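You operate a simulated robot arm through the tools that you are given. There is no shell and no other tool. Be economical: measure what you need, move in short steps, check, and stop when the job is done.

The job below is to be done with a simulated robot arm. You get a single attempt, and the scene is never put back.

Task
Start the chiller at the job card's figure and trim the water gauge to about 2 bar.
Fine: trim by the yellow valve; watch the meter till it shows the card's figure.

The check looks at the end state, three seconds after you hand in, the way a careful person would. Anything else that was tipped, shoved, dropped, spilled or broken makes it a failure.

Robot
A 7-joint arm with a two-finger parallel gripper, fixed in place. Base frame: the origin is at the foot of the arm, x ahead of it, y to its left, z up. Units: m, degrees, N and s.
With the tool pointing down near the work surface it reaches from about 0.1 to 0.64 m from the base axis. Its first joint turns from -166.0 to 166.0 degrees. Payload 1.57 kg.
The tool frame sits at the grasp point between the pads (the TCP): z along the fingers, y along the line on which they close. The tips reach 0.03 m beyond it. The gripper opens to 0.11 m. The fingers are 0.024 m wide and 0.012 m thick; the gripper's body (0.048 by 0.112 m) begins 0.078 m behind the TCP.
Orientation is that of the tool frame in the base frame, as a unit quaternion [x, y, z, w]. With the fingers straight down and closing along the base's y, the tool's x points along the base's -x, its y along +y and its z along -z.

Tools
- The arm moves only by the tool apply_moves. Its argument "plan" is a list of rows, each a list of 7 numbers: the shift along the base's x, y, z in m, then the turn, a rotation vector about the base's x, y, z in degrees, then the opening, from 0 (shut) to 1 (fully open). In form: [[dx, dy, dz, ax, ay, az, hand], ...]. A call has 1 to 12 rows; each row shifts and turns the commanded pose from where the row before left it. Rows are played at 5 a second. More than 0.05 m and 8.6 degrees between two rows, or a gripper value outside its range, and nothing of the call is played. A pose out of reach is approached as far as the arm can. The call stops where the force on the tool passes 50 N (or 10 N more than at its start, if that is more) or the arm is blocked; 0.2 s more then pass. The fingers move at their own pace (about 0.045 m/s each) and stop on an object; they squeeze with about 32 N. The grip force told is the motor's: it shows also when the fingers shut on nothing. Time passes only in rows, and 0.2 s behind the last, so rows that do not move let the fingers close. The reply holds the time, the measured pose of the TCP, the force on the tool along the base axes, the opening and the grip force, in the units named above and with some noise, with the torque about the TCP (base axes, N m) and any sound that the robot's microphone picked up, and new pictures: "views" is both (left out), scene, wrist or none.
- Cameras (640 x 400 px; columns grow to the right, rows downward): "scene" is fixed at [0.3963, -0.6484, 1.5038]; the picture's right is [0.99, 0.14, 0.00], its down [0.06, -0.44, -0.89] and it looks along [-0.12, 0.89, -0.45] (base axes); focal length 319 px, centre (320, 200). "wrist" rides on the gripper at [0.07, 0.016, -0.141] in the tool frame; the picture's right is [-0.23, 0.97, 0.00], its down [-0.85, -0.20, -0.48] and it looks along [-0.47, -0.11, 0.88] (tool axes); focal length 222 px, centre (320, 200).
- slide_trunk(by): slides the trunk up (or, below 0, down) by that many m; the arm rides with it, the base frame stays. It gives what a move gives, with no picture.
- measure_at(camera, pixels): for up to 12 pixels [column, row] of the newest picture of that camera ("zoom" is the newest enlarged one), the place [x, y, z] in the base frame of the surface seen there, good to about 0.002 m. The clock stands still meanwhile.
- zoom(camera, box): a new picture of the part [left, top, right, bottom] of that camera's present view, enlarged. The clock stands still meanwhile.
- hand_in(): hands the job in; it is judged then, once.

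Keep the steps short. Do not move on a guess: measure, check each grasp and each placing, and mend mistakes. In all there are 80 turns and 200 pictures (those below and enlarged ones count). Leave the gripper open and the arm clear of the work at the hand-in unless told otherwise, and finish with a single line.

The tools are called after "Emit:" as a command line: name --pt "numbers of a row" for each row, then --argument value for the rest, lists and objects as JSON in quotes. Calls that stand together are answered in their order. apply_moves: Moves the arm, as the interface text tells. Its arguments: {"type":"object","properties":{"plan":{"type":"array"},"views":{"type":"string","enum":["both","scene","wrist","none"]}},"required":["plan"]} The other tools are called the same way: slide_trunk (by) slides the trunk up or down; measure_at (camera, pixels) gives the place of the surface under pixels of a picture; zoom (camera, box) takes an enlarged picture of a part of a camera's view; hand_in () hands the job in.

At the start:

```text
time: 0.0
position: [0.2313, 0.3665, 1.2094]
ee_rot: [0.0, 1.0, 0.001, 0.0]
ft_force: [-0.7, 1.0, 0.1]
moment: [-0.02, 0.02, -0.01]
finger_gap: 0.1098
grasp_force: 0.1
trunk travel left (down, up): [-0.525, 0.065]
```

scene: 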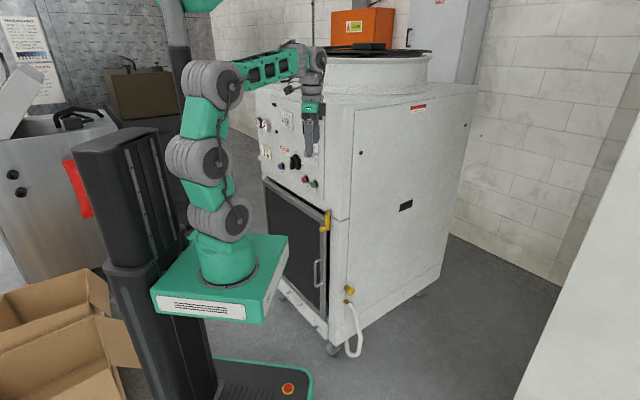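
wrist: 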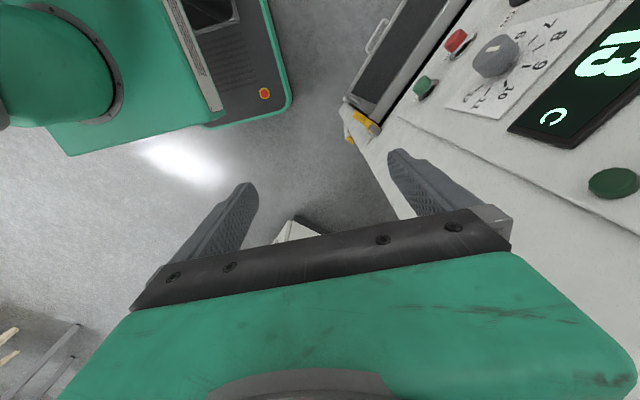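

I see a chiller with a panel on its front face. I'll enlarge the panel and the valve areas, and the wrist view of the panel.

Emit:
zoom --camera "scene" --box '[245, 80, 345, 200]'

Emit:
zoom --camera "scene" --box '[300, 190, 400, 360]'

Emit:
zoom --camera "wrist" --box '[320, 0, 640, 200]'

```text
3.33 times, centred on (295, 140) of scene
```

zoom: 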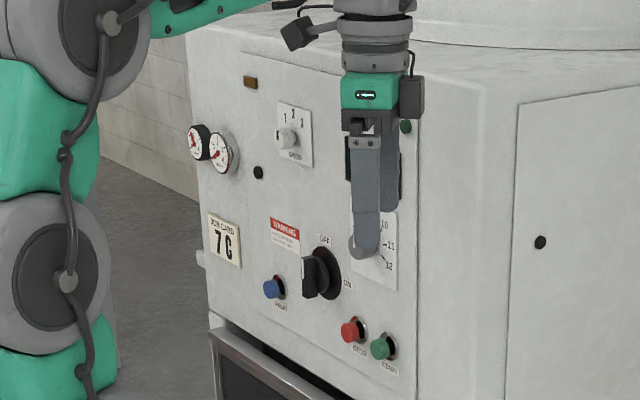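

```text
2.35 times, centred on (350, 275) of scene
```

zoom: 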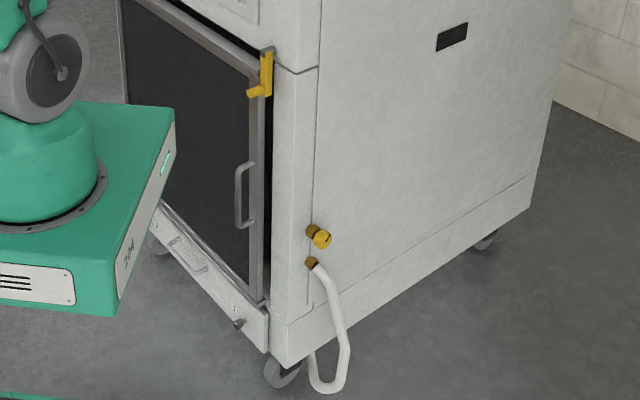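

```text
2.00 times, centred on (480, 100) of wrist
```

zoom: 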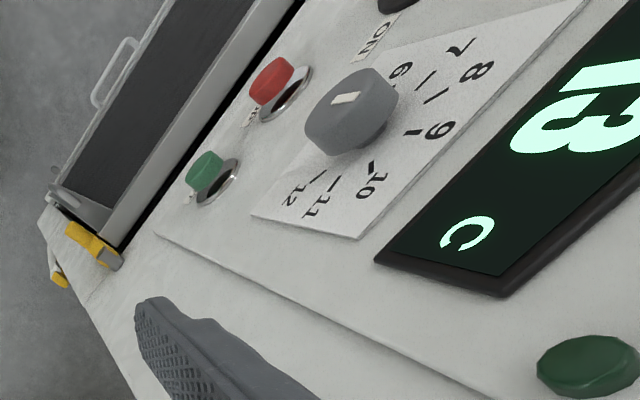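

The card reads "7 C". There is a set-point dial 6–12, a main OFF/ON switch, start/stop/reset buttons, a speed knob and two gauges. I'll measure these and zoom closer.

Emit:
measure_at --camera "scene" --pixels '[[262, 123], [268, 126], [285, 121], [296, 162], [281, 166], [304, 180], [314, 184], [262, 151], [349, 291], [347, 301], [326, 222], [321, 231]]'

Emit:
zoom --camera "scene" --box '[255, 105, 303, 135]'

Emit:
zoom --camera "scene" --box '[255, 140, 319, 190]'

Emit:
zoom --camera "scene" --box '[330, 275, 378, 310]'

Emit:
zoom --camera "scene" --box '[310, 200, 342, 240]'

```text
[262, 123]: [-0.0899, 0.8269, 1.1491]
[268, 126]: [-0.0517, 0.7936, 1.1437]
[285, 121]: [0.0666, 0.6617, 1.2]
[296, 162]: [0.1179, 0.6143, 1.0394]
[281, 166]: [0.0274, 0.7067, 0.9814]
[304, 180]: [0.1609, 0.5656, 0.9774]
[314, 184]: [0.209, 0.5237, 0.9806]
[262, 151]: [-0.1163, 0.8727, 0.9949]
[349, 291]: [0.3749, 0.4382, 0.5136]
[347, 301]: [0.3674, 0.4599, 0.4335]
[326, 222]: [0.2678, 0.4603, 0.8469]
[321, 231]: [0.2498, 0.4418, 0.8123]
```

```text
13.33 times, centred on (279, 120) of scene
```

zoom: 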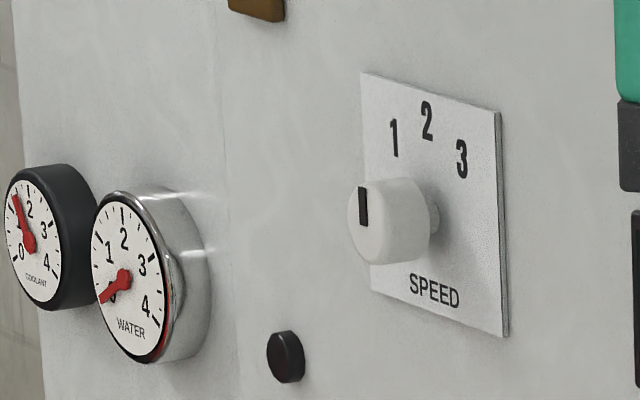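

```text
8.00 times, centred on (287, 165) of scene
```

zoom: 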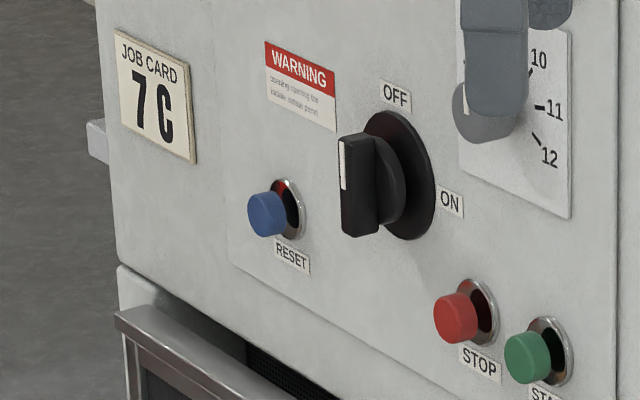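

```text
11.43 times, centred on (354, 292) of scene
```

zoom: 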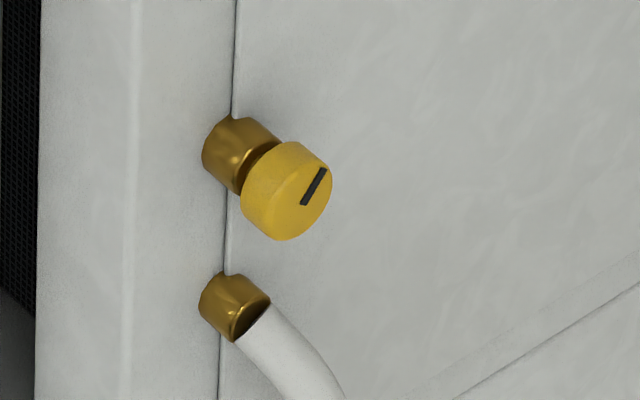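

```text
10.00 times, centred on (326, 220) of scene
```

zoom: 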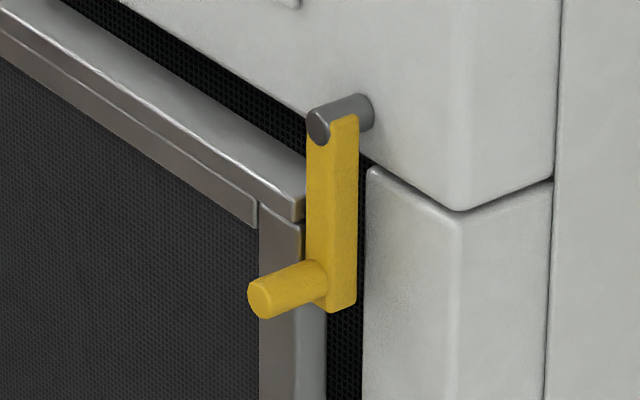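

The knob states need a closer look. I'll measure the dial, the display and the arm's own foot before turning the tool toward the panel.

Emit:
measure_at --camera "wrist" --pixels '[[495, 55], [490, 50], [468, 112], [505, 108], [457, 40], [425, 86], [615, 182], [575, 120], [550, 180]]'

Emit:
measure_at --camera "scene" --pixels '[[250, 280], [228, 270], [215, 220], [200, 155], [210, 85], [313, 60]]'

Emit:
zoom --camera "wrist" --box '[420, 0, 580, 100]'

```text
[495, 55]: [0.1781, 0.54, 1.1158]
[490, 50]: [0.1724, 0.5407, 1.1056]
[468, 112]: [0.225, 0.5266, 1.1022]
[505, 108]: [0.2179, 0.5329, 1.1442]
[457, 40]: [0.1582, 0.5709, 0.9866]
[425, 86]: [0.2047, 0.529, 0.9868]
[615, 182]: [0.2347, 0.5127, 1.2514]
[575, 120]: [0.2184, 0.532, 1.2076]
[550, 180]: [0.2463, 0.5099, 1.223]
```

```text
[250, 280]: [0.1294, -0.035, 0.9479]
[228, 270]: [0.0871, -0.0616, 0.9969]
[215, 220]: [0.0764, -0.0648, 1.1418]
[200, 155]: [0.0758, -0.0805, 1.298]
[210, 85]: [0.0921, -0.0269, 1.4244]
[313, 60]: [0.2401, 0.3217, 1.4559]
```

```text
4.00 times, centred on (500, 50) of wrist
```

zoom: 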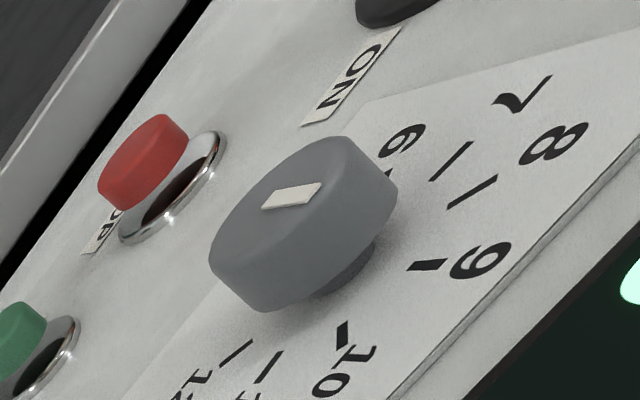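

The panel faces along the diagonal (x+y≈0.756), with the dial near (0.178, 0.540, 1.11). I'll yaw the tool 45° and back away a little.

Emit:
apply_moves --pt "-0.022 0.0 0 0 0 7.5 0.5" --pt "-0.022 0.0 0 0 0 7.5 0.5" --pt "-0.022 0.0 0 0 0 7.5 0.5" --pt "-0.022 0.0 0 0 0 7.5 0.5" --pt "-0.022 0.0 0 0 0 7.5 0.5" --pt "-0.022 0.0 0 0 0 7.5 0.5" --views "scene"

```text
time: 1.4
position: [0.0995, 0.3662, 1.2086]
ee_rot: [-0.383, 0.924, 0.001, -0.001]
ft_force: [0.6, 0.2, -0.9]
moment: [-0.01, -0.02, -0.03]
finger_gap: 0.055
grasp_force: 0.1
trunk travel left (down, up): [-0.525, 0.065]
```

scene: 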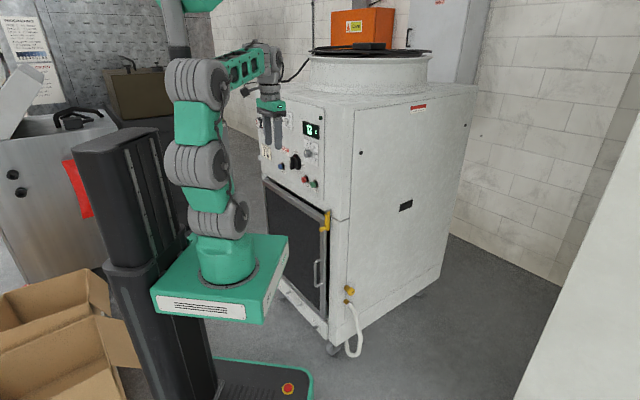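

Yawed fine. Now I'll pitch the tool to point horizontally at the panel, holding the TCP in place.

Emit:
apply_moves --pt "0 0 0 5.785 -5.785 0 0.5" --pt "0 0 0 5.785 -5.785 0 0.5" --pt "0 0 0 5.785 -5.785 0 0.5" --pt "0 0 0 5.785 -5.785 0 0.5" --pt "0 0 0 5.785 -5.785 0 0.5" --pt "0 0 0 5.785 -5.785 0 0.5" --pt "0 0 0 5.785 -5.785 0 0.5" --pt "0 0 0 5.785 -5.785 0 0.5" --pt "0 0 0 5.785 -5.785 0 0.5" --pt "0 0 0 5.785 -5.785 0 0.5" --pt "0 0 0 5.785 -5.785 0 0.5"

```text
time: 2.6
position: [0.1695, 0.3562, 1.2227]
ee_rot: [-0.264, 0.904, 0.11, 0.319]
ft_force: [-0.1, 0.6, -0.6]
moment: [-0.01, 0.01, -0.02]
finger_gap: 0.0553
grasp_force: 0.2
trunk travel left (down, up): [-0.525, 0.065]
stopped in row 5: the arm was blocked; the commanded pose is now the measured one
```

scene: 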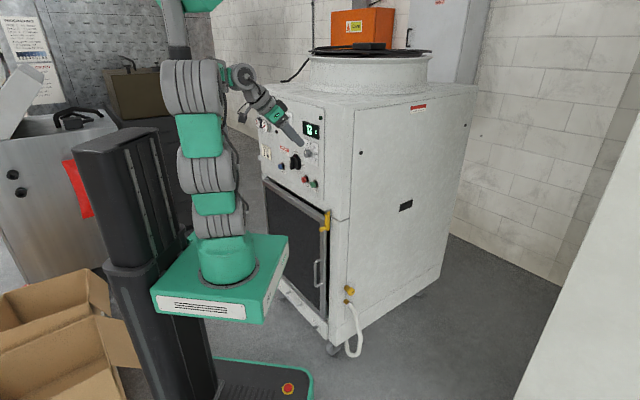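
wrist: 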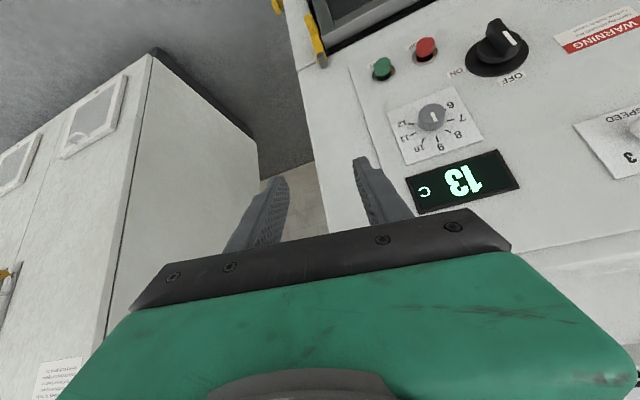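

The arm folded to its limit because its shoulder is too high for a horizontal tool here. Lowering the trunk should help, so I'll check that nothing lies beneath the arm's base plate.

Emit:
measure_at --camera "scene" --pixels '[[152, 290], [165, 320], [262, 322], [287, 240], [92, 270], [105, 315], [140, 365], [122, 345], [319, 270], [288, 388]]'

Emit:
zoom --camera "wrist" --box '[380, 0, 640, 220]'

```text
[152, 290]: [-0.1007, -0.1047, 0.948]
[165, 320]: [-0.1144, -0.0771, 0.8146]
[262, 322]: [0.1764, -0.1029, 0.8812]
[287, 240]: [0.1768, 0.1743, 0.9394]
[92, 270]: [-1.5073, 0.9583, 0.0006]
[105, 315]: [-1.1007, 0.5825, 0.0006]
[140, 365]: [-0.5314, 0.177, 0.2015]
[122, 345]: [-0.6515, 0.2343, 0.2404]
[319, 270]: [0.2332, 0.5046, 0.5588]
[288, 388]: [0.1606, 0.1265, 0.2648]
```

```text
1.82 times, centred on (510, 110) of wrist
```

zoom: 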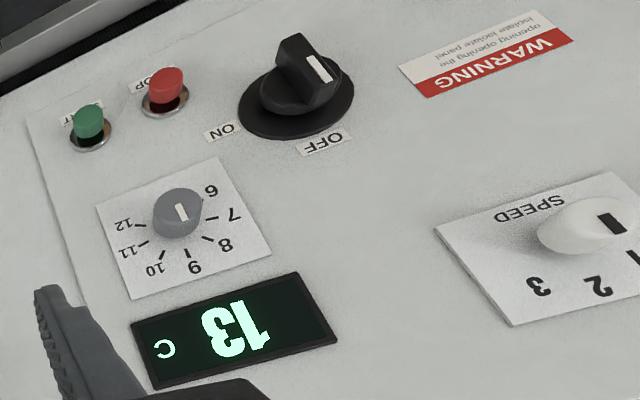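

Clear below. Lowering the trunk by 0.28.

Emit:
slide_trunk --by -0.28

```text
time: 5.4
position: [0.1705, 0.358, 0.9437]
ee_rot: [-0.265, 0.903, 0.113, 0.32]
ft_force: [0.6, -0.9, -0.2]
moment: [-0.02, 0.01, 0.0]
finger_gap: 0.0547
grasp_force: 0.0
trunk travel left (down, up): [-0.245, 0.345]
```

Now raise and finish the pitch so that the tool points horizontally at the panel, with the TCP about 0.2 m away from it.

Emit:
apply_moves --pt "-0.021 0.0125 0.03 4.35 -5.74 1.42 0.5" --pt "-0.021 0.0125 0.03 4.35 -5.74 1.42 0.5" --pt "-0.021 0.0125 0.03 4.35 -5.74 1.42 0.5" --pt "-0.021 0.0125 0.03 4.35 -5.74 1.42 0.5" --pt "-0.021 0.0125 0.03 4.35 -5.74 1.42 0.5" --pt "-0.021 0.0125 0.03 4.35 -5.74 1.42 0.5" --pt "-0.021 0.0125 0.03 4.35 -5.74 1.42 0.5"

```text
time: 6.0
position: [0.2208, 0.3436, 0.9884]
ee_rot: [-0.173, 0.888, 0.104, 0.414]
ft_force: [0.3, -0.2, -0.9]
moment: [0.02, -0.02, 0.01]
finger_gap: 0.0549
grasp_force: 0.0
trunk travel left (down, up): [-0.245, 0.345]
stopped in row 2: the arm was blocked; the commanded pose is now the measured one
```

scene: 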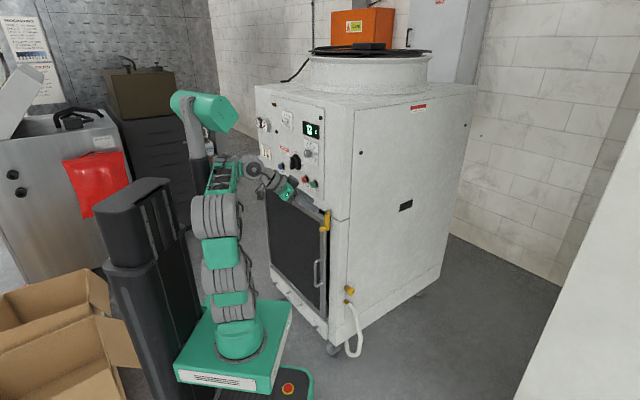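
wrist: 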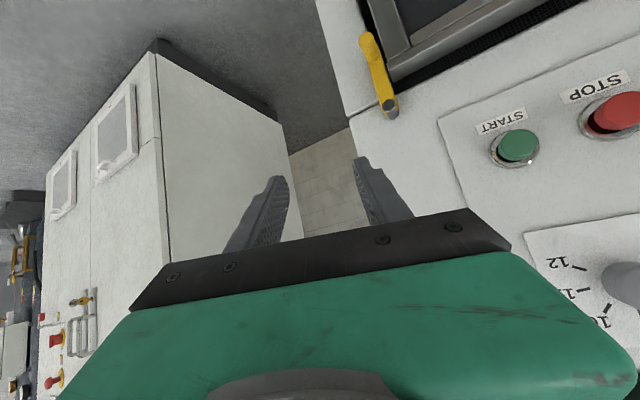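

It stopped at a joint limit again. I'll test separately with pure upward and outward translation, no turning.

Emit:
apply_moves --pt "-0.01 0.01 0.04 0 0 0 0.5" --pt "-0.01 0.01 0.04 0 0 0 0.5" --pt "-0.01 0.01 0.04 0 0 0 0.5" --pt "-0.01 0.01 0.04 0 0 0 0.5" --pt "-0.01 0.01 0.04 0 0 0 0.5"

```text
time: 7.2
position: [0.2083, 0.3814, 1.0396]
ee_rot: [-0.175, 0.888, 0.104, 0.413]
ft_force: [0.2, 0.4, 0.0]
moment: [0.01, -0.03, 0.0]
finger_gap: 0.0549
grasp_force: 0.1
out of reach, approached as far as the arm can: row 2, 3, 4, 5
trunk travel left (down, up): [-0.245, 0.345]
```

scene: 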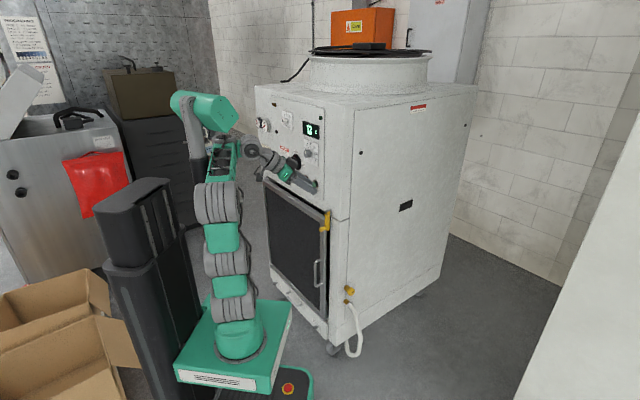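
wrist: 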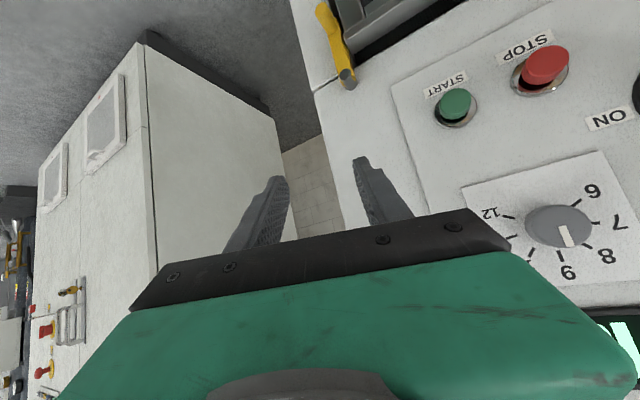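

I need to understand the arm's posture; enlarging and measuring its joints.

Emit:
zoom --camera "scene" --box '[160, 80, 340, 370]'

Emit:
measure_at --camera "scene" --pixels '[[235, 310], [228, 262], [218, 205], [224, 160], [253, 150], [275, 167], [290, 175]]'

```text
1.38 times, centred on (250, 225) of scene
```

zoom: 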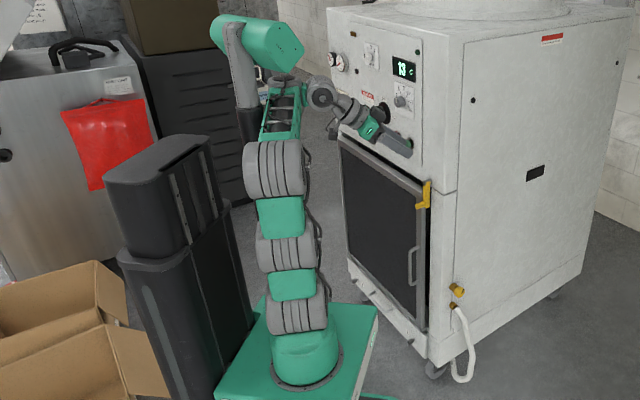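

```text
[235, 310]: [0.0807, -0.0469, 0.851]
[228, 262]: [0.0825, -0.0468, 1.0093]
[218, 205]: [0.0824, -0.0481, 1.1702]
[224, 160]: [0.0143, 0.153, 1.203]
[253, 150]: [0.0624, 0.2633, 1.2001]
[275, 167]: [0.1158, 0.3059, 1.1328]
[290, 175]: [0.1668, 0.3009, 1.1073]
```

The wrist sits too close above the base. I'll lower the trunk another 0.1 so the forearm can reach up and out, then lift with a little turning.

Emit:
slide_trunk --by -0.1

Emit:
apply_moves --pt "0 0 0.04 0 0 0 0.5" --pt "0 0 0.04 0 0 0 0.5" --pt "0 0 0.04 0 0 0 0.5" --pt "-0.02 0.02 0.02 0 0 0 0.5" --pt "-0.02 0.02 0.02 0 0 0 0.5" --views "scene"

```text
time: 8.5
position: [0.2116, 0.3803, 0.9413]
ee_rot: [-0.173, 0.888, 0.104, 0.413]
ft_force: [0.3, -0.7, -1.2]
moment: [0.01, 0.0, -0.02]
finger_gap: 0.0549
grasp_force: 0.0
trunk travel left (down, up): [-0.145, 0.445]
```

```text
time: 9.7
position: [0.2006, 0.4069, 0.9403]
ee_rot: [-0.166, 0.889, 0.11, 0.412]
ft_force: [0.4, 0.3, 0.7]
moment: [0.09, 0.02, 0.02]
finger_gap: 0.055
grasp_force: 0.0
out of reach, approached as far as the arm can: row 1, 2, 3, 4, 5
trunk travel left (down, up): [-0.145, 0.445]
```

scene: 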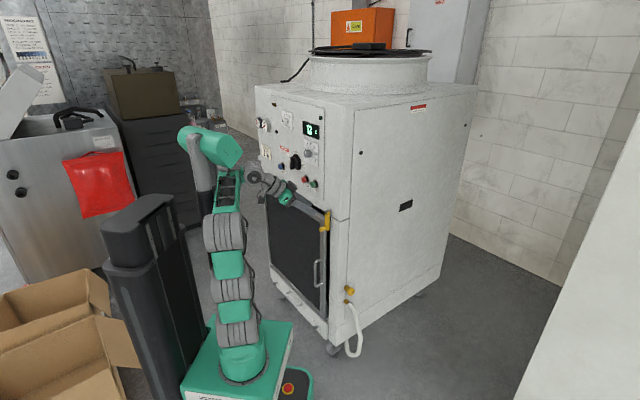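

The lift was refused. I'll find which wrist joint is limiting with a small roll about the tool's own axis, 16° one way.

Emit:
apply_moves --pt "0 0 0 5.58 2.63 -5.1 0.5" --pt "0 0 0 5.58 2.63 -5.1 0.5" --views "none"

Emit:
apply_moves --pt "0 0 0.03 0 0 0 0.5" --pt "0 0 0.03 0 0 0 0.5" --views "none"

```text
time: 10.3
position: [0.1992, 0.41, 0.9395]
ee_rot: [-0.04, 0.904, 0.167, 0.392]
ft_force: [-0.3, -0.4, -0.1]
moment: [0.03, 0.05, 0.0]
finger_gap: 0.055
grasp_force: 0.0
trunk travel left (down, up): [-0.145, 0.445]
```

```text
time: 10.9
position: [0.2017, 0.4118, 0.94]
ee_rot: [-0.05, 0.904, 0.159, 0.394]
ft_force: [-0.7, 0.3, 0.4]
moment: [0.02, 0.0, 0.0]
finger_gap: 0.0551
grasp_force: 0.0
out of reach, approached as far as the arm can: row 1, 2
trunk travel left (down, up): [-0.145, 0.445]
```

Roll is free, so that joint isn't the limit. Next test: pitch slightly down, then lift.

Emit:
apply_moves --pt "0 0 0.0 -5.7 5.7 0 0.5" --pt "0 0 0.0 -5.7 5.7 0 0.5" --pt "0 0 0.03 0 0 0 0.5" --pt "0 0 0.03 0 0 0 0.5" --pt "0 0 0.03 0 0 0 0.5" --views "scene"

```text
time: 12.1
position: [0.2121, 0.4041, 0.9005]
ee_rot: [-0.072, 0.95, 0.075, 0.296]
ft_force: [0.6, -0.2, -0.7]
moment: [0.0, 0.02, 0.0]
finger_gap: 0.0548
grasp_force: 0.1
out of reach, approached as far as the arm can: row 1, 2, 3, 4, 5
trunk travel left (down, up): [-0.145, 0.445]
```

scene: 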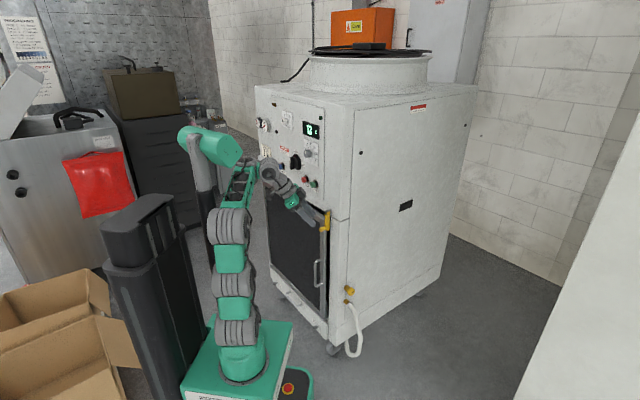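

The wrist won't rise at all. I suspect the forearm is against the robot's own mast and green camera head. Measuring these.

Emit:
zoom --camera "scene" --box '[170, 110, 340, 250]'

Emit:
measure_at --camera "scene" --pixels '[[190, 130], [220, 150], [195, 150], [204, 190], [152, 205], [185, 260], [240, 185], [250, 160], [270, 165], [232, 215], [290, 195], [240, 157]]'

```text
2.86 times, centred on (255, 180) of scene
```

zoom: 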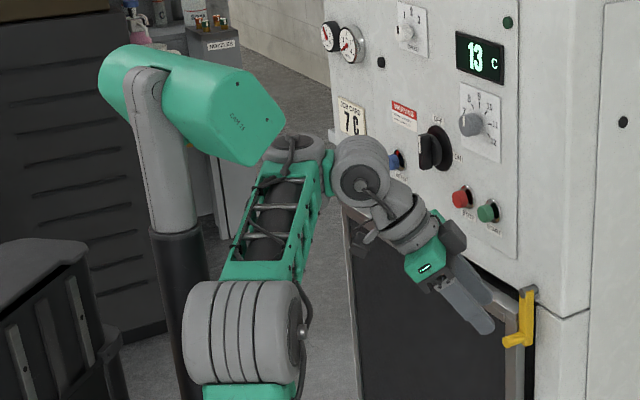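

```text
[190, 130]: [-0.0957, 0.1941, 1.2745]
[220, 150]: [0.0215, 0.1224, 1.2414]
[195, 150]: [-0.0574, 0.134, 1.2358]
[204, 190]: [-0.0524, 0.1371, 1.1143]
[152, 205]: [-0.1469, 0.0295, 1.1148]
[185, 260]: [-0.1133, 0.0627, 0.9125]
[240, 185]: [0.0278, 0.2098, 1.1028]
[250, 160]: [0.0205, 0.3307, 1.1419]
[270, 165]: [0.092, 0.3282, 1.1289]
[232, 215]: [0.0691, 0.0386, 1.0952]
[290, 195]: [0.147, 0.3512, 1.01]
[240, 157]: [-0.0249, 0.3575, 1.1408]
```

Confirmed: the forearm is tucked under the mast's head (x −0.1…0.05, y≈0.15). I'll swing the arm to the +x side first and then rotate the tool to point along +y. That keeps the forearm clear of the mast, with the fingers closing vertically.

Emit:
apply_moves --pt "0.03 -0.02 -0.01 0 0 0 0.5" --pt "0.03 -0.02 0 0 0 0 0.5" --pt "0.01 0 0.02 7.32 2.6 0.73 0.5" --pt "0.0 0 0.02 7.32 2.6 0.73 0.5" --pt "0.0 0 0.02 7.32 2.6 0.73 0.5" --pt "0.0 0 0.02 7.32 2.6 0.73 0.5"

```text
time: 13.5
position: [0.283, 0.3666, 0.9709]
ee_rot: [-0.009, 0.921, 0.324, 0.217]
ft_force: [0.0, 0.5, 0.0]
moment: [-0.01, -0.02, -0.03]
finger_gap: 0.0551
grasp_force: 0.0
trunk travel left (down, up): [-0.145, 0.445]
```

scene: 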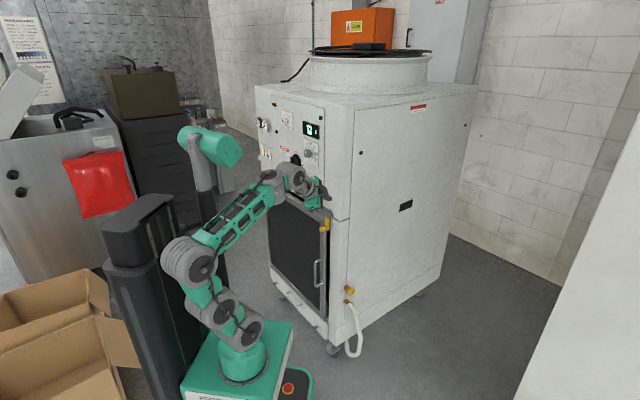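
wrist: 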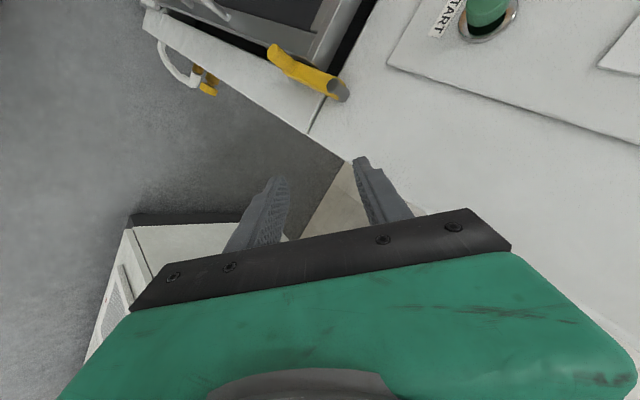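

Free now; the arm tracks well. I'll continue the remaining rotation and lift.

Emit:
apply_moves --pt "-0.005 0.005 0.02 7.32 2.6 0.73 0.5" --pt "-0.005 0.005 0.02 7.32 2.6 0.73 0.5" --pt "-0.005 0.005 0.02 7.32 2.6 0.73 0.5" --pt "-0.005 0.005 0.02 7.32 2.6 0.73 0.5" --pt "-0.005 0.005 0.02 7.32 2.6 0.73 0.5" --pt "-0.005 0.005 0.02 7.32 2.6 0.73 0.5"

```text
time: 14.9
position: [0.2536, 0.3958, 1.0918]
ee_rot: [0.079, 0.752, 0.651, 0.067]
ft_force: [-0.2, -0.4, -0.2]
moment: [0.02, 0.03, -0.04]
finger_gap: 0.0551
grasp_force: 0.0
trunk travel left (down, up): [-0.145, 0.445]
```

scene: 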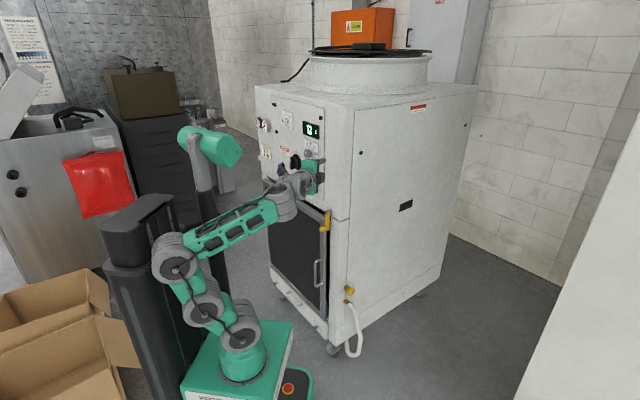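
wrist: 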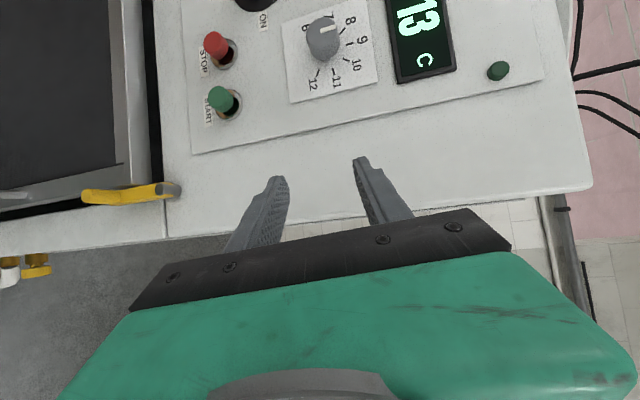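

The pose is good and the dial is in view (rotated in the picture: right is up). Enlarge and measure the knobs.

Emit:
zoom --camera "wrist" --box '[180, 0, 400, 137]'

Emit:
measure_at --camera "wrist" --pixels '[[323, 35], [325, 20], [310, 40], [337, 40], [320, 58], [318, 73], [214, 42], [217, 95], [234, 108], [350, 70], [348, 42], [256, 2]]'

```text
2.91 times, centred on (290, 68) of wrist
```

zoom: 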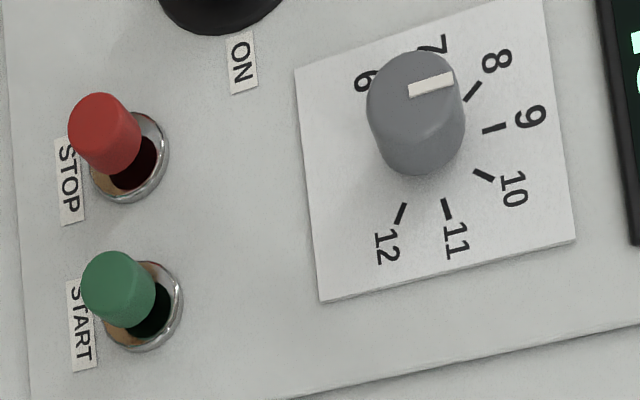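

```text
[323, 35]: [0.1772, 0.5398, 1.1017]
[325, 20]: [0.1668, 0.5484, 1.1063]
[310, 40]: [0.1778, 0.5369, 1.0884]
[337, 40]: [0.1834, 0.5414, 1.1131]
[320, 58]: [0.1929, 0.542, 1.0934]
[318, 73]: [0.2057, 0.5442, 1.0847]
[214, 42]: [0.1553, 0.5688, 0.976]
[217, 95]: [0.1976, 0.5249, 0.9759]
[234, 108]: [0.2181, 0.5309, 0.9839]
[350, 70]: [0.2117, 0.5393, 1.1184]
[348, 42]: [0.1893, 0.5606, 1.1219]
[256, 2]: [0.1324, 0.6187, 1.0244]
```

The knob's mark points about straight up, at 9. I need 7. Measuring the tick positions gives the angle per unit.

Emit:
measure_at --camera "zoom" --pixels '[[472, 92], [494, 128], [483, 175], [446, 208], [401, 213], [412, 90], [451, 79], [372, 115], [462, 100], [418, 50], [415, 145], [416, 98]]'

```text
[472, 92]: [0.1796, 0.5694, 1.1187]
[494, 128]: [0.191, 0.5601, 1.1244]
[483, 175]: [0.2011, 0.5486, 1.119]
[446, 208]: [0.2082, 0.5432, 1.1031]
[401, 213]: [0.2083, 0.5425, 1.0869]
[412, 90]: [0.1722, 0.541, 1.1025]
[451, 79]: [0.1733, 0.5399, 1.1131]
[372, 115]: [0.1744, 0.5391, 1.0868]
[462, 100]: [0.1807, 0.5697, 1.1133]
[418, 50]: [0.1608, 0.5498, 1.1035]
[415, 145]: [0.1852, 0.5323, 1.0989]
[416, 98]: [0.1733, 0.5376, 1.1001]
```

The axis is at t≈−0.261, z≈1.100, with 40° per unit, so 7 needs 80° anticlockwise from the front. I'll level the tool and go to a stand-off 7 cm before the knob.

Emit:
apply_moves --pt "0 0 0.0085 7.95 -1.67 0 0.5" --pt "-0.0325 0.02 0 0 0 0 0.5" --pt "-0.0325 0.02 0 0 0 0 0.5" --pt "-0.0323 0.0198 0 0 0 0 0.5" --pt "0 0 0 0 0 0 0.5"

```text
time: 16.1
position: [0.1581, 0.4511, 1.0975]
ee_rot: [0.074, 0.704, 0.702, 0.074]
ft_force: [0.3, 0.9, -0.6]
moment: [0.0, -0.02, -0.02]
finger_gap: 0.0552
grasp_force: 0.1
trunk travel left (down, up): [-0.145, 0.445]
```

scene: 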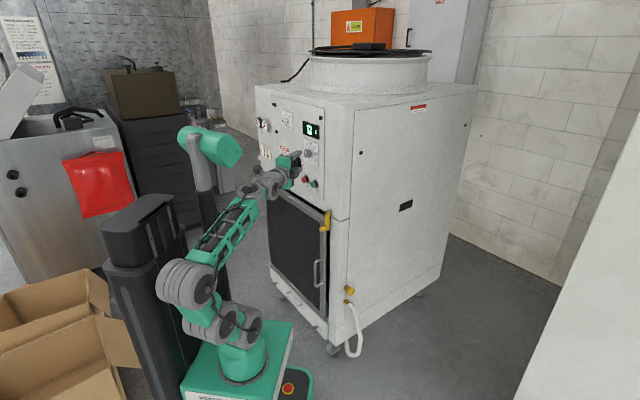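
wrist: 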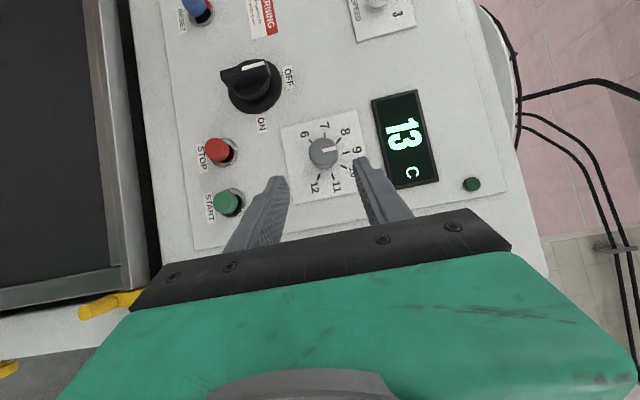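

Good view. Approaching the knob with the fingers straddling it.

Emit:
apply_moves --pt "0.0042 0.0243 0.001 0 0 0 0.5" --pt "0.0042 0.0243 0.001 0 0 0 0.5" --pt "0.0042 0.0243 0.001 0 0 0 0.5" --pt "0 0 0 0 0 0 0.5" --views "wrist"

Emit:
zoom --camera "wrist" --box '[180, 20, 440, 220]'

```text
time: 17.1
position: [0.1701, 0.5271, 1.1017]
ee_rot: [0.074, 0.704, 0.703, 0.074]
ft_force: [0.2, -0.2, -0.3]
moment: [0.02, 0.04, -0.01]
finger_gap: 0.055
grasp_force: 0.2
trunk travel left (down, up): [-0.145, 0.445]
```

wrist: 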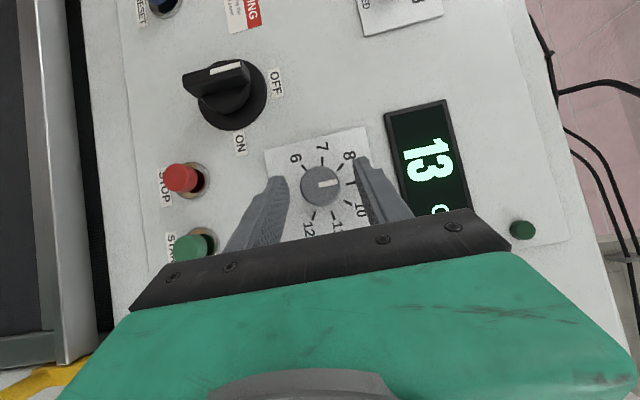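

```text
2.00 times, centred on (310, 120) of wrist
```

zoom: 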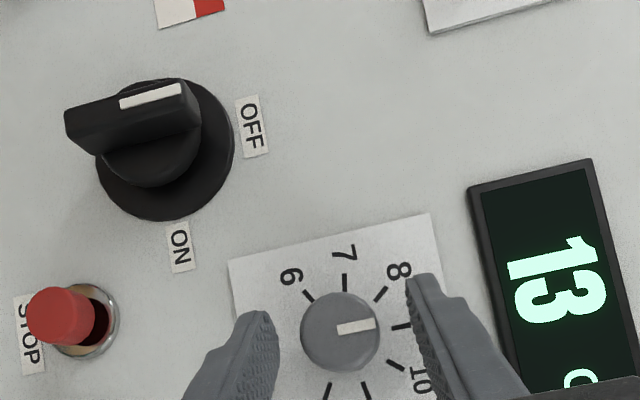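

The fingers straddle the knob; mark at 9. The main switch handle points at OFF. Closing now.

Emit:
apply_moves --pt "0 0 0 0 0 0 0.0" --pt "0 0 0 0 0 0 0.0" --pt "0 0 0 0 0 0 0.0" --views "none"

```text
time: 17.9
position: [0.1691, 0.5275, 1.0998]
ee_rot: [0.074, 0.705, 0.701, 0.074]
ft_force: [0.0, -2.8, -6.5]
moment: [0.09, -0.15, 0.03]
finger_gap: 0.0317
grasp_force: 27.4
trunk travel left (down, up): [-0.145, 0.445]
```

Gripped (31.7 mm). Turning 40° anticlockwise about the knob axis.

Emit:
apply_moves --pt "0 0 0.001 -5.657 -5.657 0 0" --pt "-0.0001 0.0001 0.001 -5.657 -5.657 0 0" --pt "-0.0002 0.0002 0.001 -5.657 -5.657 0 0" --pt "-0.0003 0.0003 0.0009 -5.657 -5.657 0 0" --pt "-0.0004 0.0004 0.0008 -5.657 -5.657 0 0" --pt "0 0 0 0 0 0 0" --views "wrist"

Emit:
zoom --camera "wrist" --box '[180, 20, 440, 220]'

```text
time: 19.3
position: [0.1679, 0.5275, 1.1047]
ee_rot: [-0.116, 0.816, 0.505, 0.257]
ft_force: [4.0, -30.6, -26.5]
moment: [-0.09, -0.31, -1.07]
finger_gap: 0.0318
grasp_force: 40.1
trunk travel left (down, up): [-0.145, 0.445]
```

wrist: 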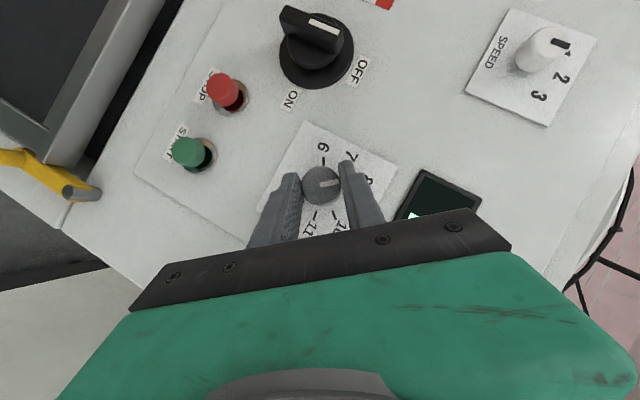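

```text
2.00 times, centred on (310, 120) of wrist
```

zoom: 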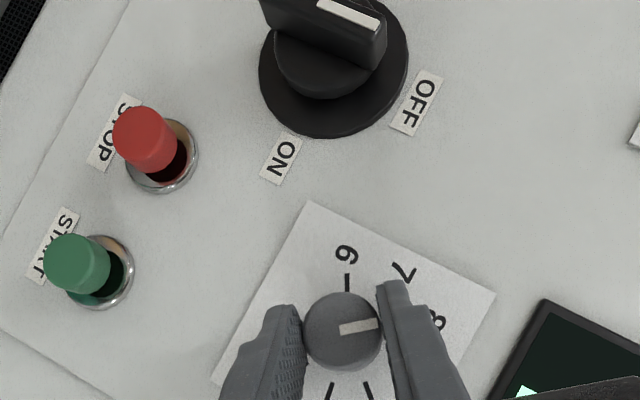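

The mark is now near 8. Release, turn the tool back 40°, and regrip.

Emit:
apply_moves --pt "0 0 0 0 0 0 0.5" --pt "0 0 0 0 0 0 0.5" --pt "0.0002 -0.0002 -0.0009 5.657 5.657 0 0.5" --pt "0.0002 -0.0002 -0.0009 5.657 5.657 0 0.5" --pt "0.0002 -0.0002 -0.0009 5.657 5.657 0 0.5" --pt "0.0002 -0.0002 -0.001 5.657 5.657 0 0.5" --pt "0.0002 -0.0002 -0.001 5.657 5.657 0 0.5" --pt "0 0 0 0 0 0 0.5" --views "wrist"

Emit:
zoom --camera "wrist" --box '[240, 120, 400, 220]'

```text
time: 21.1
position: [0.169, 0.5278, 1.1029]
ee_rot: [0.075, 0.704, 0.703, 0.074]
ft_force: [0.6, -0.6, 0.0]
moment: [-0.01, 0.05, 0.0]
finger_gap: 0.055
grasp_force: 0.0
trunk travel left (down, up): [-0.145, 0.445]
```

wrist: 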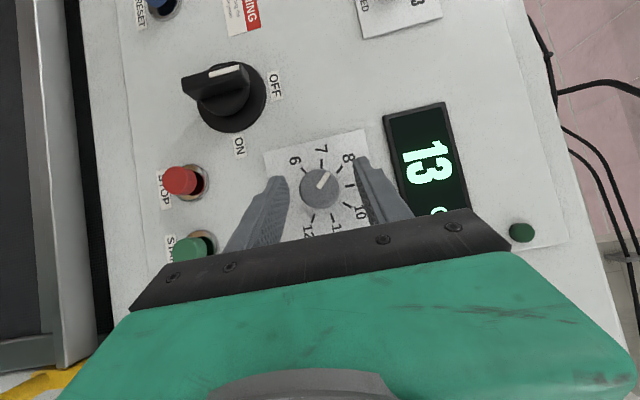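

```text
4.00 times, centred on (320, 170) of wrist
```

zoom: 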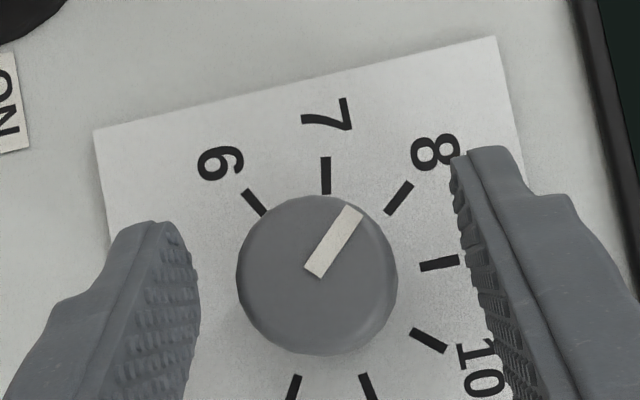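

The mark reads just past 8 (about 36–37° short of 7). Recentre 2.5 mm down, regrip, turn 37°, release.

Emit:
apply_moves --pt "0 0 -0.0022 0 0 0 0.5" --pt "0 0 0 0 0 0 0.0" --pt "0 0 0 0 0 0 0.0" --pt "0 0 0 0 0 0 0.0" --pt "0 0 0.001 -5.657 -5.657 0 0" --pt "-0.0001 0.0001 0.001 -5.657 -5.657 0 0" --pt "-0.0002 0.0002 0.001 -5.657 -5.657 0 0" --pt "-0.0003 0.0003 0.0009 -5.657 -5.657 0 0" --pt "-0.0003 0.0003 0.0005 -3.6 -3.6 0 0" --pt "0 0 0 0 0 0 0" --pt "0 0 0 0 0 0 0.5" --pt "0 0 0 0 0 0 0.5" --views "wrist"

Emit:
zoom --camera "wrist" --box '[240, 120, 400, 220]'

Emit:
zoom --camera "scene" --box '[290, 115, 330, 165]'

```text
time: 23.7
position: [0.17, 0.5297, 1.1057]
ee_rot: [-0.105, 0.809, 0.524, 0.246]
ft_force: [-0.2, 0.3, 0.0]
moment: [0.02, 0.03, -0.02]
finger_gap: 0.055
grasp_force: 0.1
trunk travel left (down, up): [-0.145, 0.445]
```

wrist: 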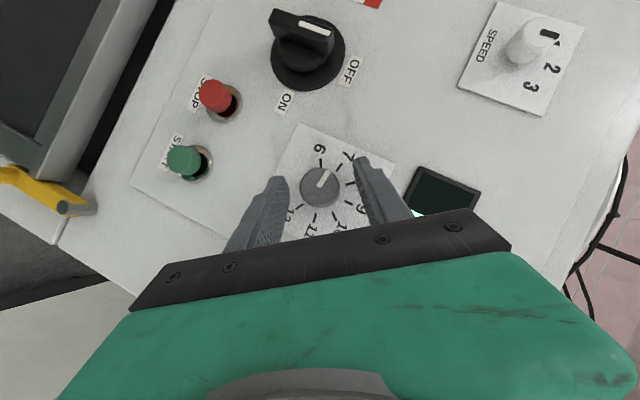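

```text
4.00 times, centred on (320, 170) of wrist
```

zoom: 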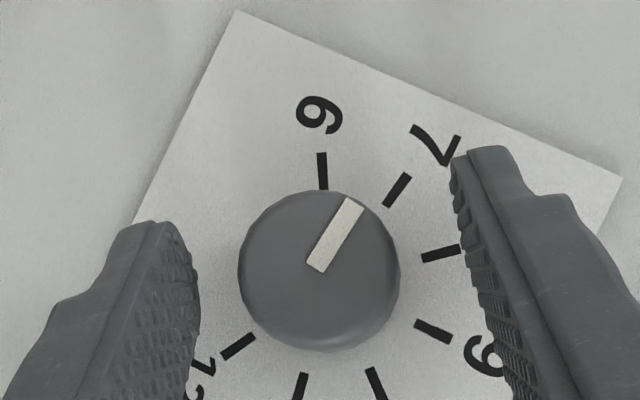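

```text
8.00 times, centred on (310, 140) of scene
```

zoom: 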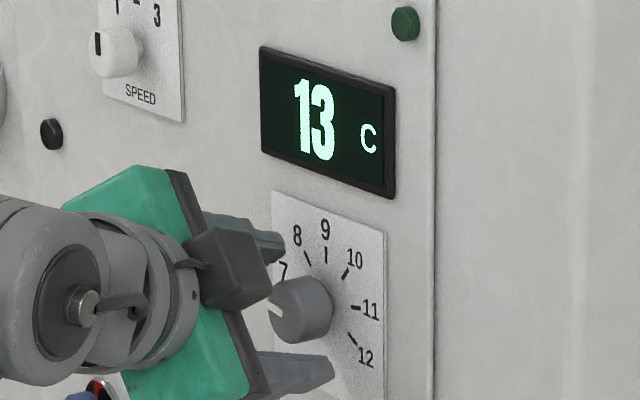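

Measuring the mark and tick 7/6/8 ends to check the setting precisely.

Emit:
zoom --camera "wrist" --box '[270, 135, 370, 215]'

Emit:
measure_at --camera "zoom" --pixels '[[302, 243], [374, 133], [433, 128], [466, 79], [325, 98], [324, 45], [502, 222], [557, 203], [200, 345], [150, 375], [180, 220], [435, 210]]'

```text
5.00 times, centred on (320, 175) of wrist
```

zoom: 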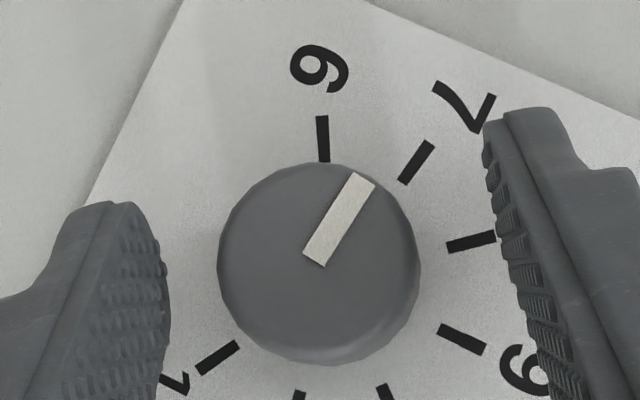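

```text
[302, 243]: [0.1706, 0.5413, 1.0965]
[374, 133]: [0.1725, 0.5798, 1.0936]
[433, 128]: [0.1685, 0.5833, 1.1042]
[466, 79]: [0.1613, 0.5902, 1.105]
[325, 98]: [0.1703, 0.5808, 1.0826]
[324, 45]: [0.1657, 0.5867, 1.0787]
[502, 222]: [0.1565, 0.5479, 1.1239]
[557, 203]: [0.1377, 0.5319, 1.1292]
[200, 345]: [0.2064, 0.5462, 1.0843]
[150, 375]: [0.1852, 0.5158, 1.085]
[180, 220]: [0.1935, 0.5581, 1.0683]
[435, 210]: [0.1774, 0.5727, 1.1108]
```

Emit:
measure_at --camera "zoom" --pixels '[[313, 258], [362, 182], [403, 179], [431, 146], [323, 158], [321, 118], [450, 247], [493, 237], [440, 329], [484, 349], [238, 346], [200, 371]]'

```text
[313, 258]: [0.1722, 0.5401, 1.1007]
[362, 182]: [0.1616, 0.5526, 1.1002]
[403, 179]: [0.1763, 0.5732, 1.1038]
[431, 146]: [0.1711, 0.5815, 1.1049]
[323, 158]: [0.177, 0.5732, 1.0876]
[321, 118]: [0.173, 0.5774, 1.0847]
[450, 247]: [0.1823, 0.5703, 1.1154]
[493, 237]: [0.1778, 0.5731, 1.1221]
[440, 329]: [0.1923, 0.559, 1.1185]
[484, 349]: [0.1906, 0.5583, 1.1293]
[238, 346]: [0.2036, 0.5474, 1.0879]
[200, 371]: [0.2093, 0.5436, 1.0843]
```

The mark is about 8° past 7 (toward 6). Grip again here, turn back 8° clockwise, release.

Emit:
apply_moves --pt "0 0 0 0 0 0 0.0" --pt "0 0 0 0 0 0 0.0" --pt "0 0 0 0 0 0 0.0" --pt "0.0001 -0.0001 -0.0005 2.83 2.83 0 0" --pt "0.0001 -0.0001 -0.0005 2.83 2.83 0 0" --pt "0 0 0 0 0 0 0" --pt "0 0 0 0 0 0 0.5" --pt "0 0 0 0 0 0 0.5" --views "wrist"

Emit:
zoom --camera "wrist" --box '[270, 135, 370, 215]'

```text
time: 25.5
position: [0.1665, 0.5283, 1.105]
ee_rot: [-0.066, 0.793, 0.568, 0.21]
ft_force: [-0.6, 0.4, -0.2]
moment: [0.01, 0.01, -0.03]
finger_gap: 0.055
grasp_force: 0.0
trunk travel left (down, up): [-0.145, 0.445]
```

wrist: 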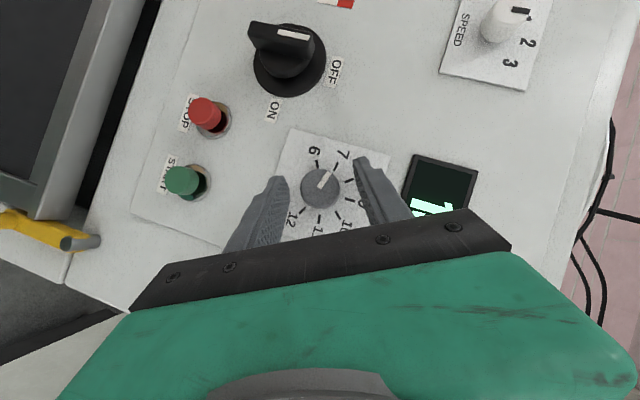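

```text
5.00 times, centred on (320, 175) of wrist
```

zoom: 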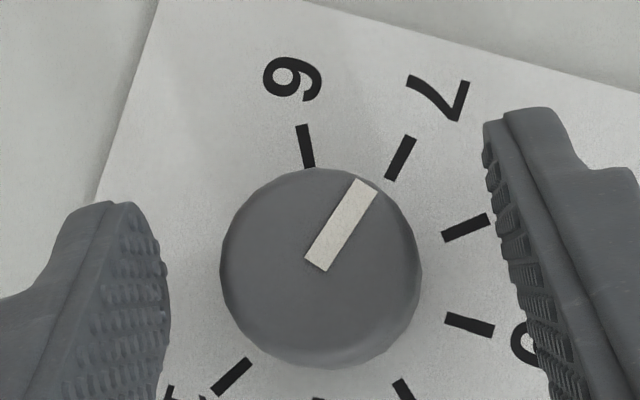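

Emit:
measure_at --camera "zoom" --pixels '[[316, 262], [363, 188], [390, 176], [408, 140], [312, 165], [301, 128], [446, 236], [486, 219], [447, 317], [492, 330], [340, 225], [320, 270]]'

Emit:
zoom --camera "scene" --box '[295, 135, 327, 165]'

```text
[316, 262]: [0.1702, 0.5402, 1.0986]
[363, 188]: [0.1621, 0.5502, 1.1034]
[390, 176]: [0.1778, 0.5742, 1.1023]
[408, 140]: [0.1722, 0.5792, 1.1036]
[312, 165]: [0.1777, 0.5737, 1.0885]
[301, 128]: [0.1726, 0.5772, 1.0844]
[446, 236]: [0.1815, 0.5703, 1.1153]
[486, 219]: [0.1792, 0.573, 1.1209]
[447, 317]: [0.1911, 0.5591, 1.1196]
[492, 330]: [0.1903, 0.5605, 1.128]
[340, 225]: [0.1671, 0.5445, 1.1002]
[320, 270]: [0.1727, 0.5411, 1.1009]
```

```text
13.33 times, centred on (311, 150) of scene
```

zoom: 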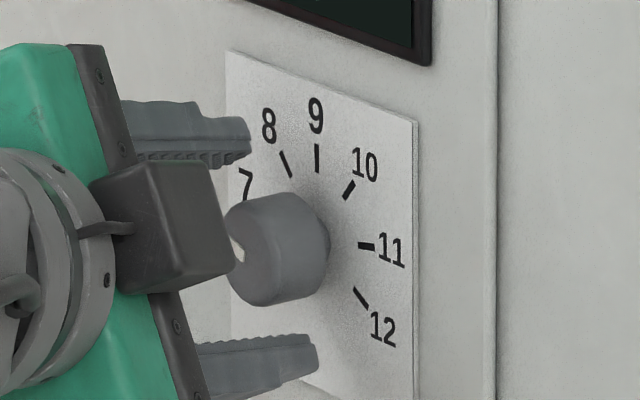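

The mark is at about 7.15. A small 6° anticlockwise correction.

Emit:
apply_moves --pt "0 0 0 0 0 0 0.0" --pt "0 0 0 0 0 0 0.0" --pt "0 0 0 0 0 0 0.0" --pt "0 0 0.0004 -2.12 -2.12 0 0" --pt "0 0 0.0004 -2.12 -2.12 0 0" --pt "0 0 0 0 0 0 0" --pt "0 0 0 0 0 0 0.5" --pt "0 0 0 0 0 0 0.5" --views "wrist"

Emit:
zoom --camera "wrist" --box '[270, 135, 370, 215]'

```text
time: 27.3
position: [0.1678, 0.5275, 1.1043]
ee_rot: [-0.095, 0.804, 0.537, 0.236]
ft_force: [0.6, 0.4, 1.2]
moment: [0.01, 0.02, -0.01]
finger_gap: 0.0551
grasp_force: 0.0
trunk travel left (down, up): [-0.145, 0.445]
```

wrist: 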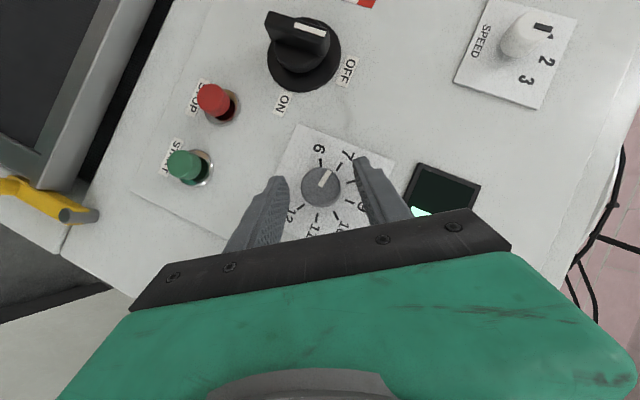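

```text
5.00 times, centred on (320, 175) of wrist
```

zoom: 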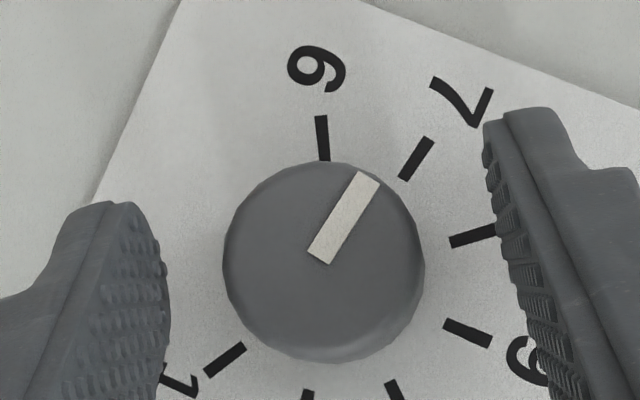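

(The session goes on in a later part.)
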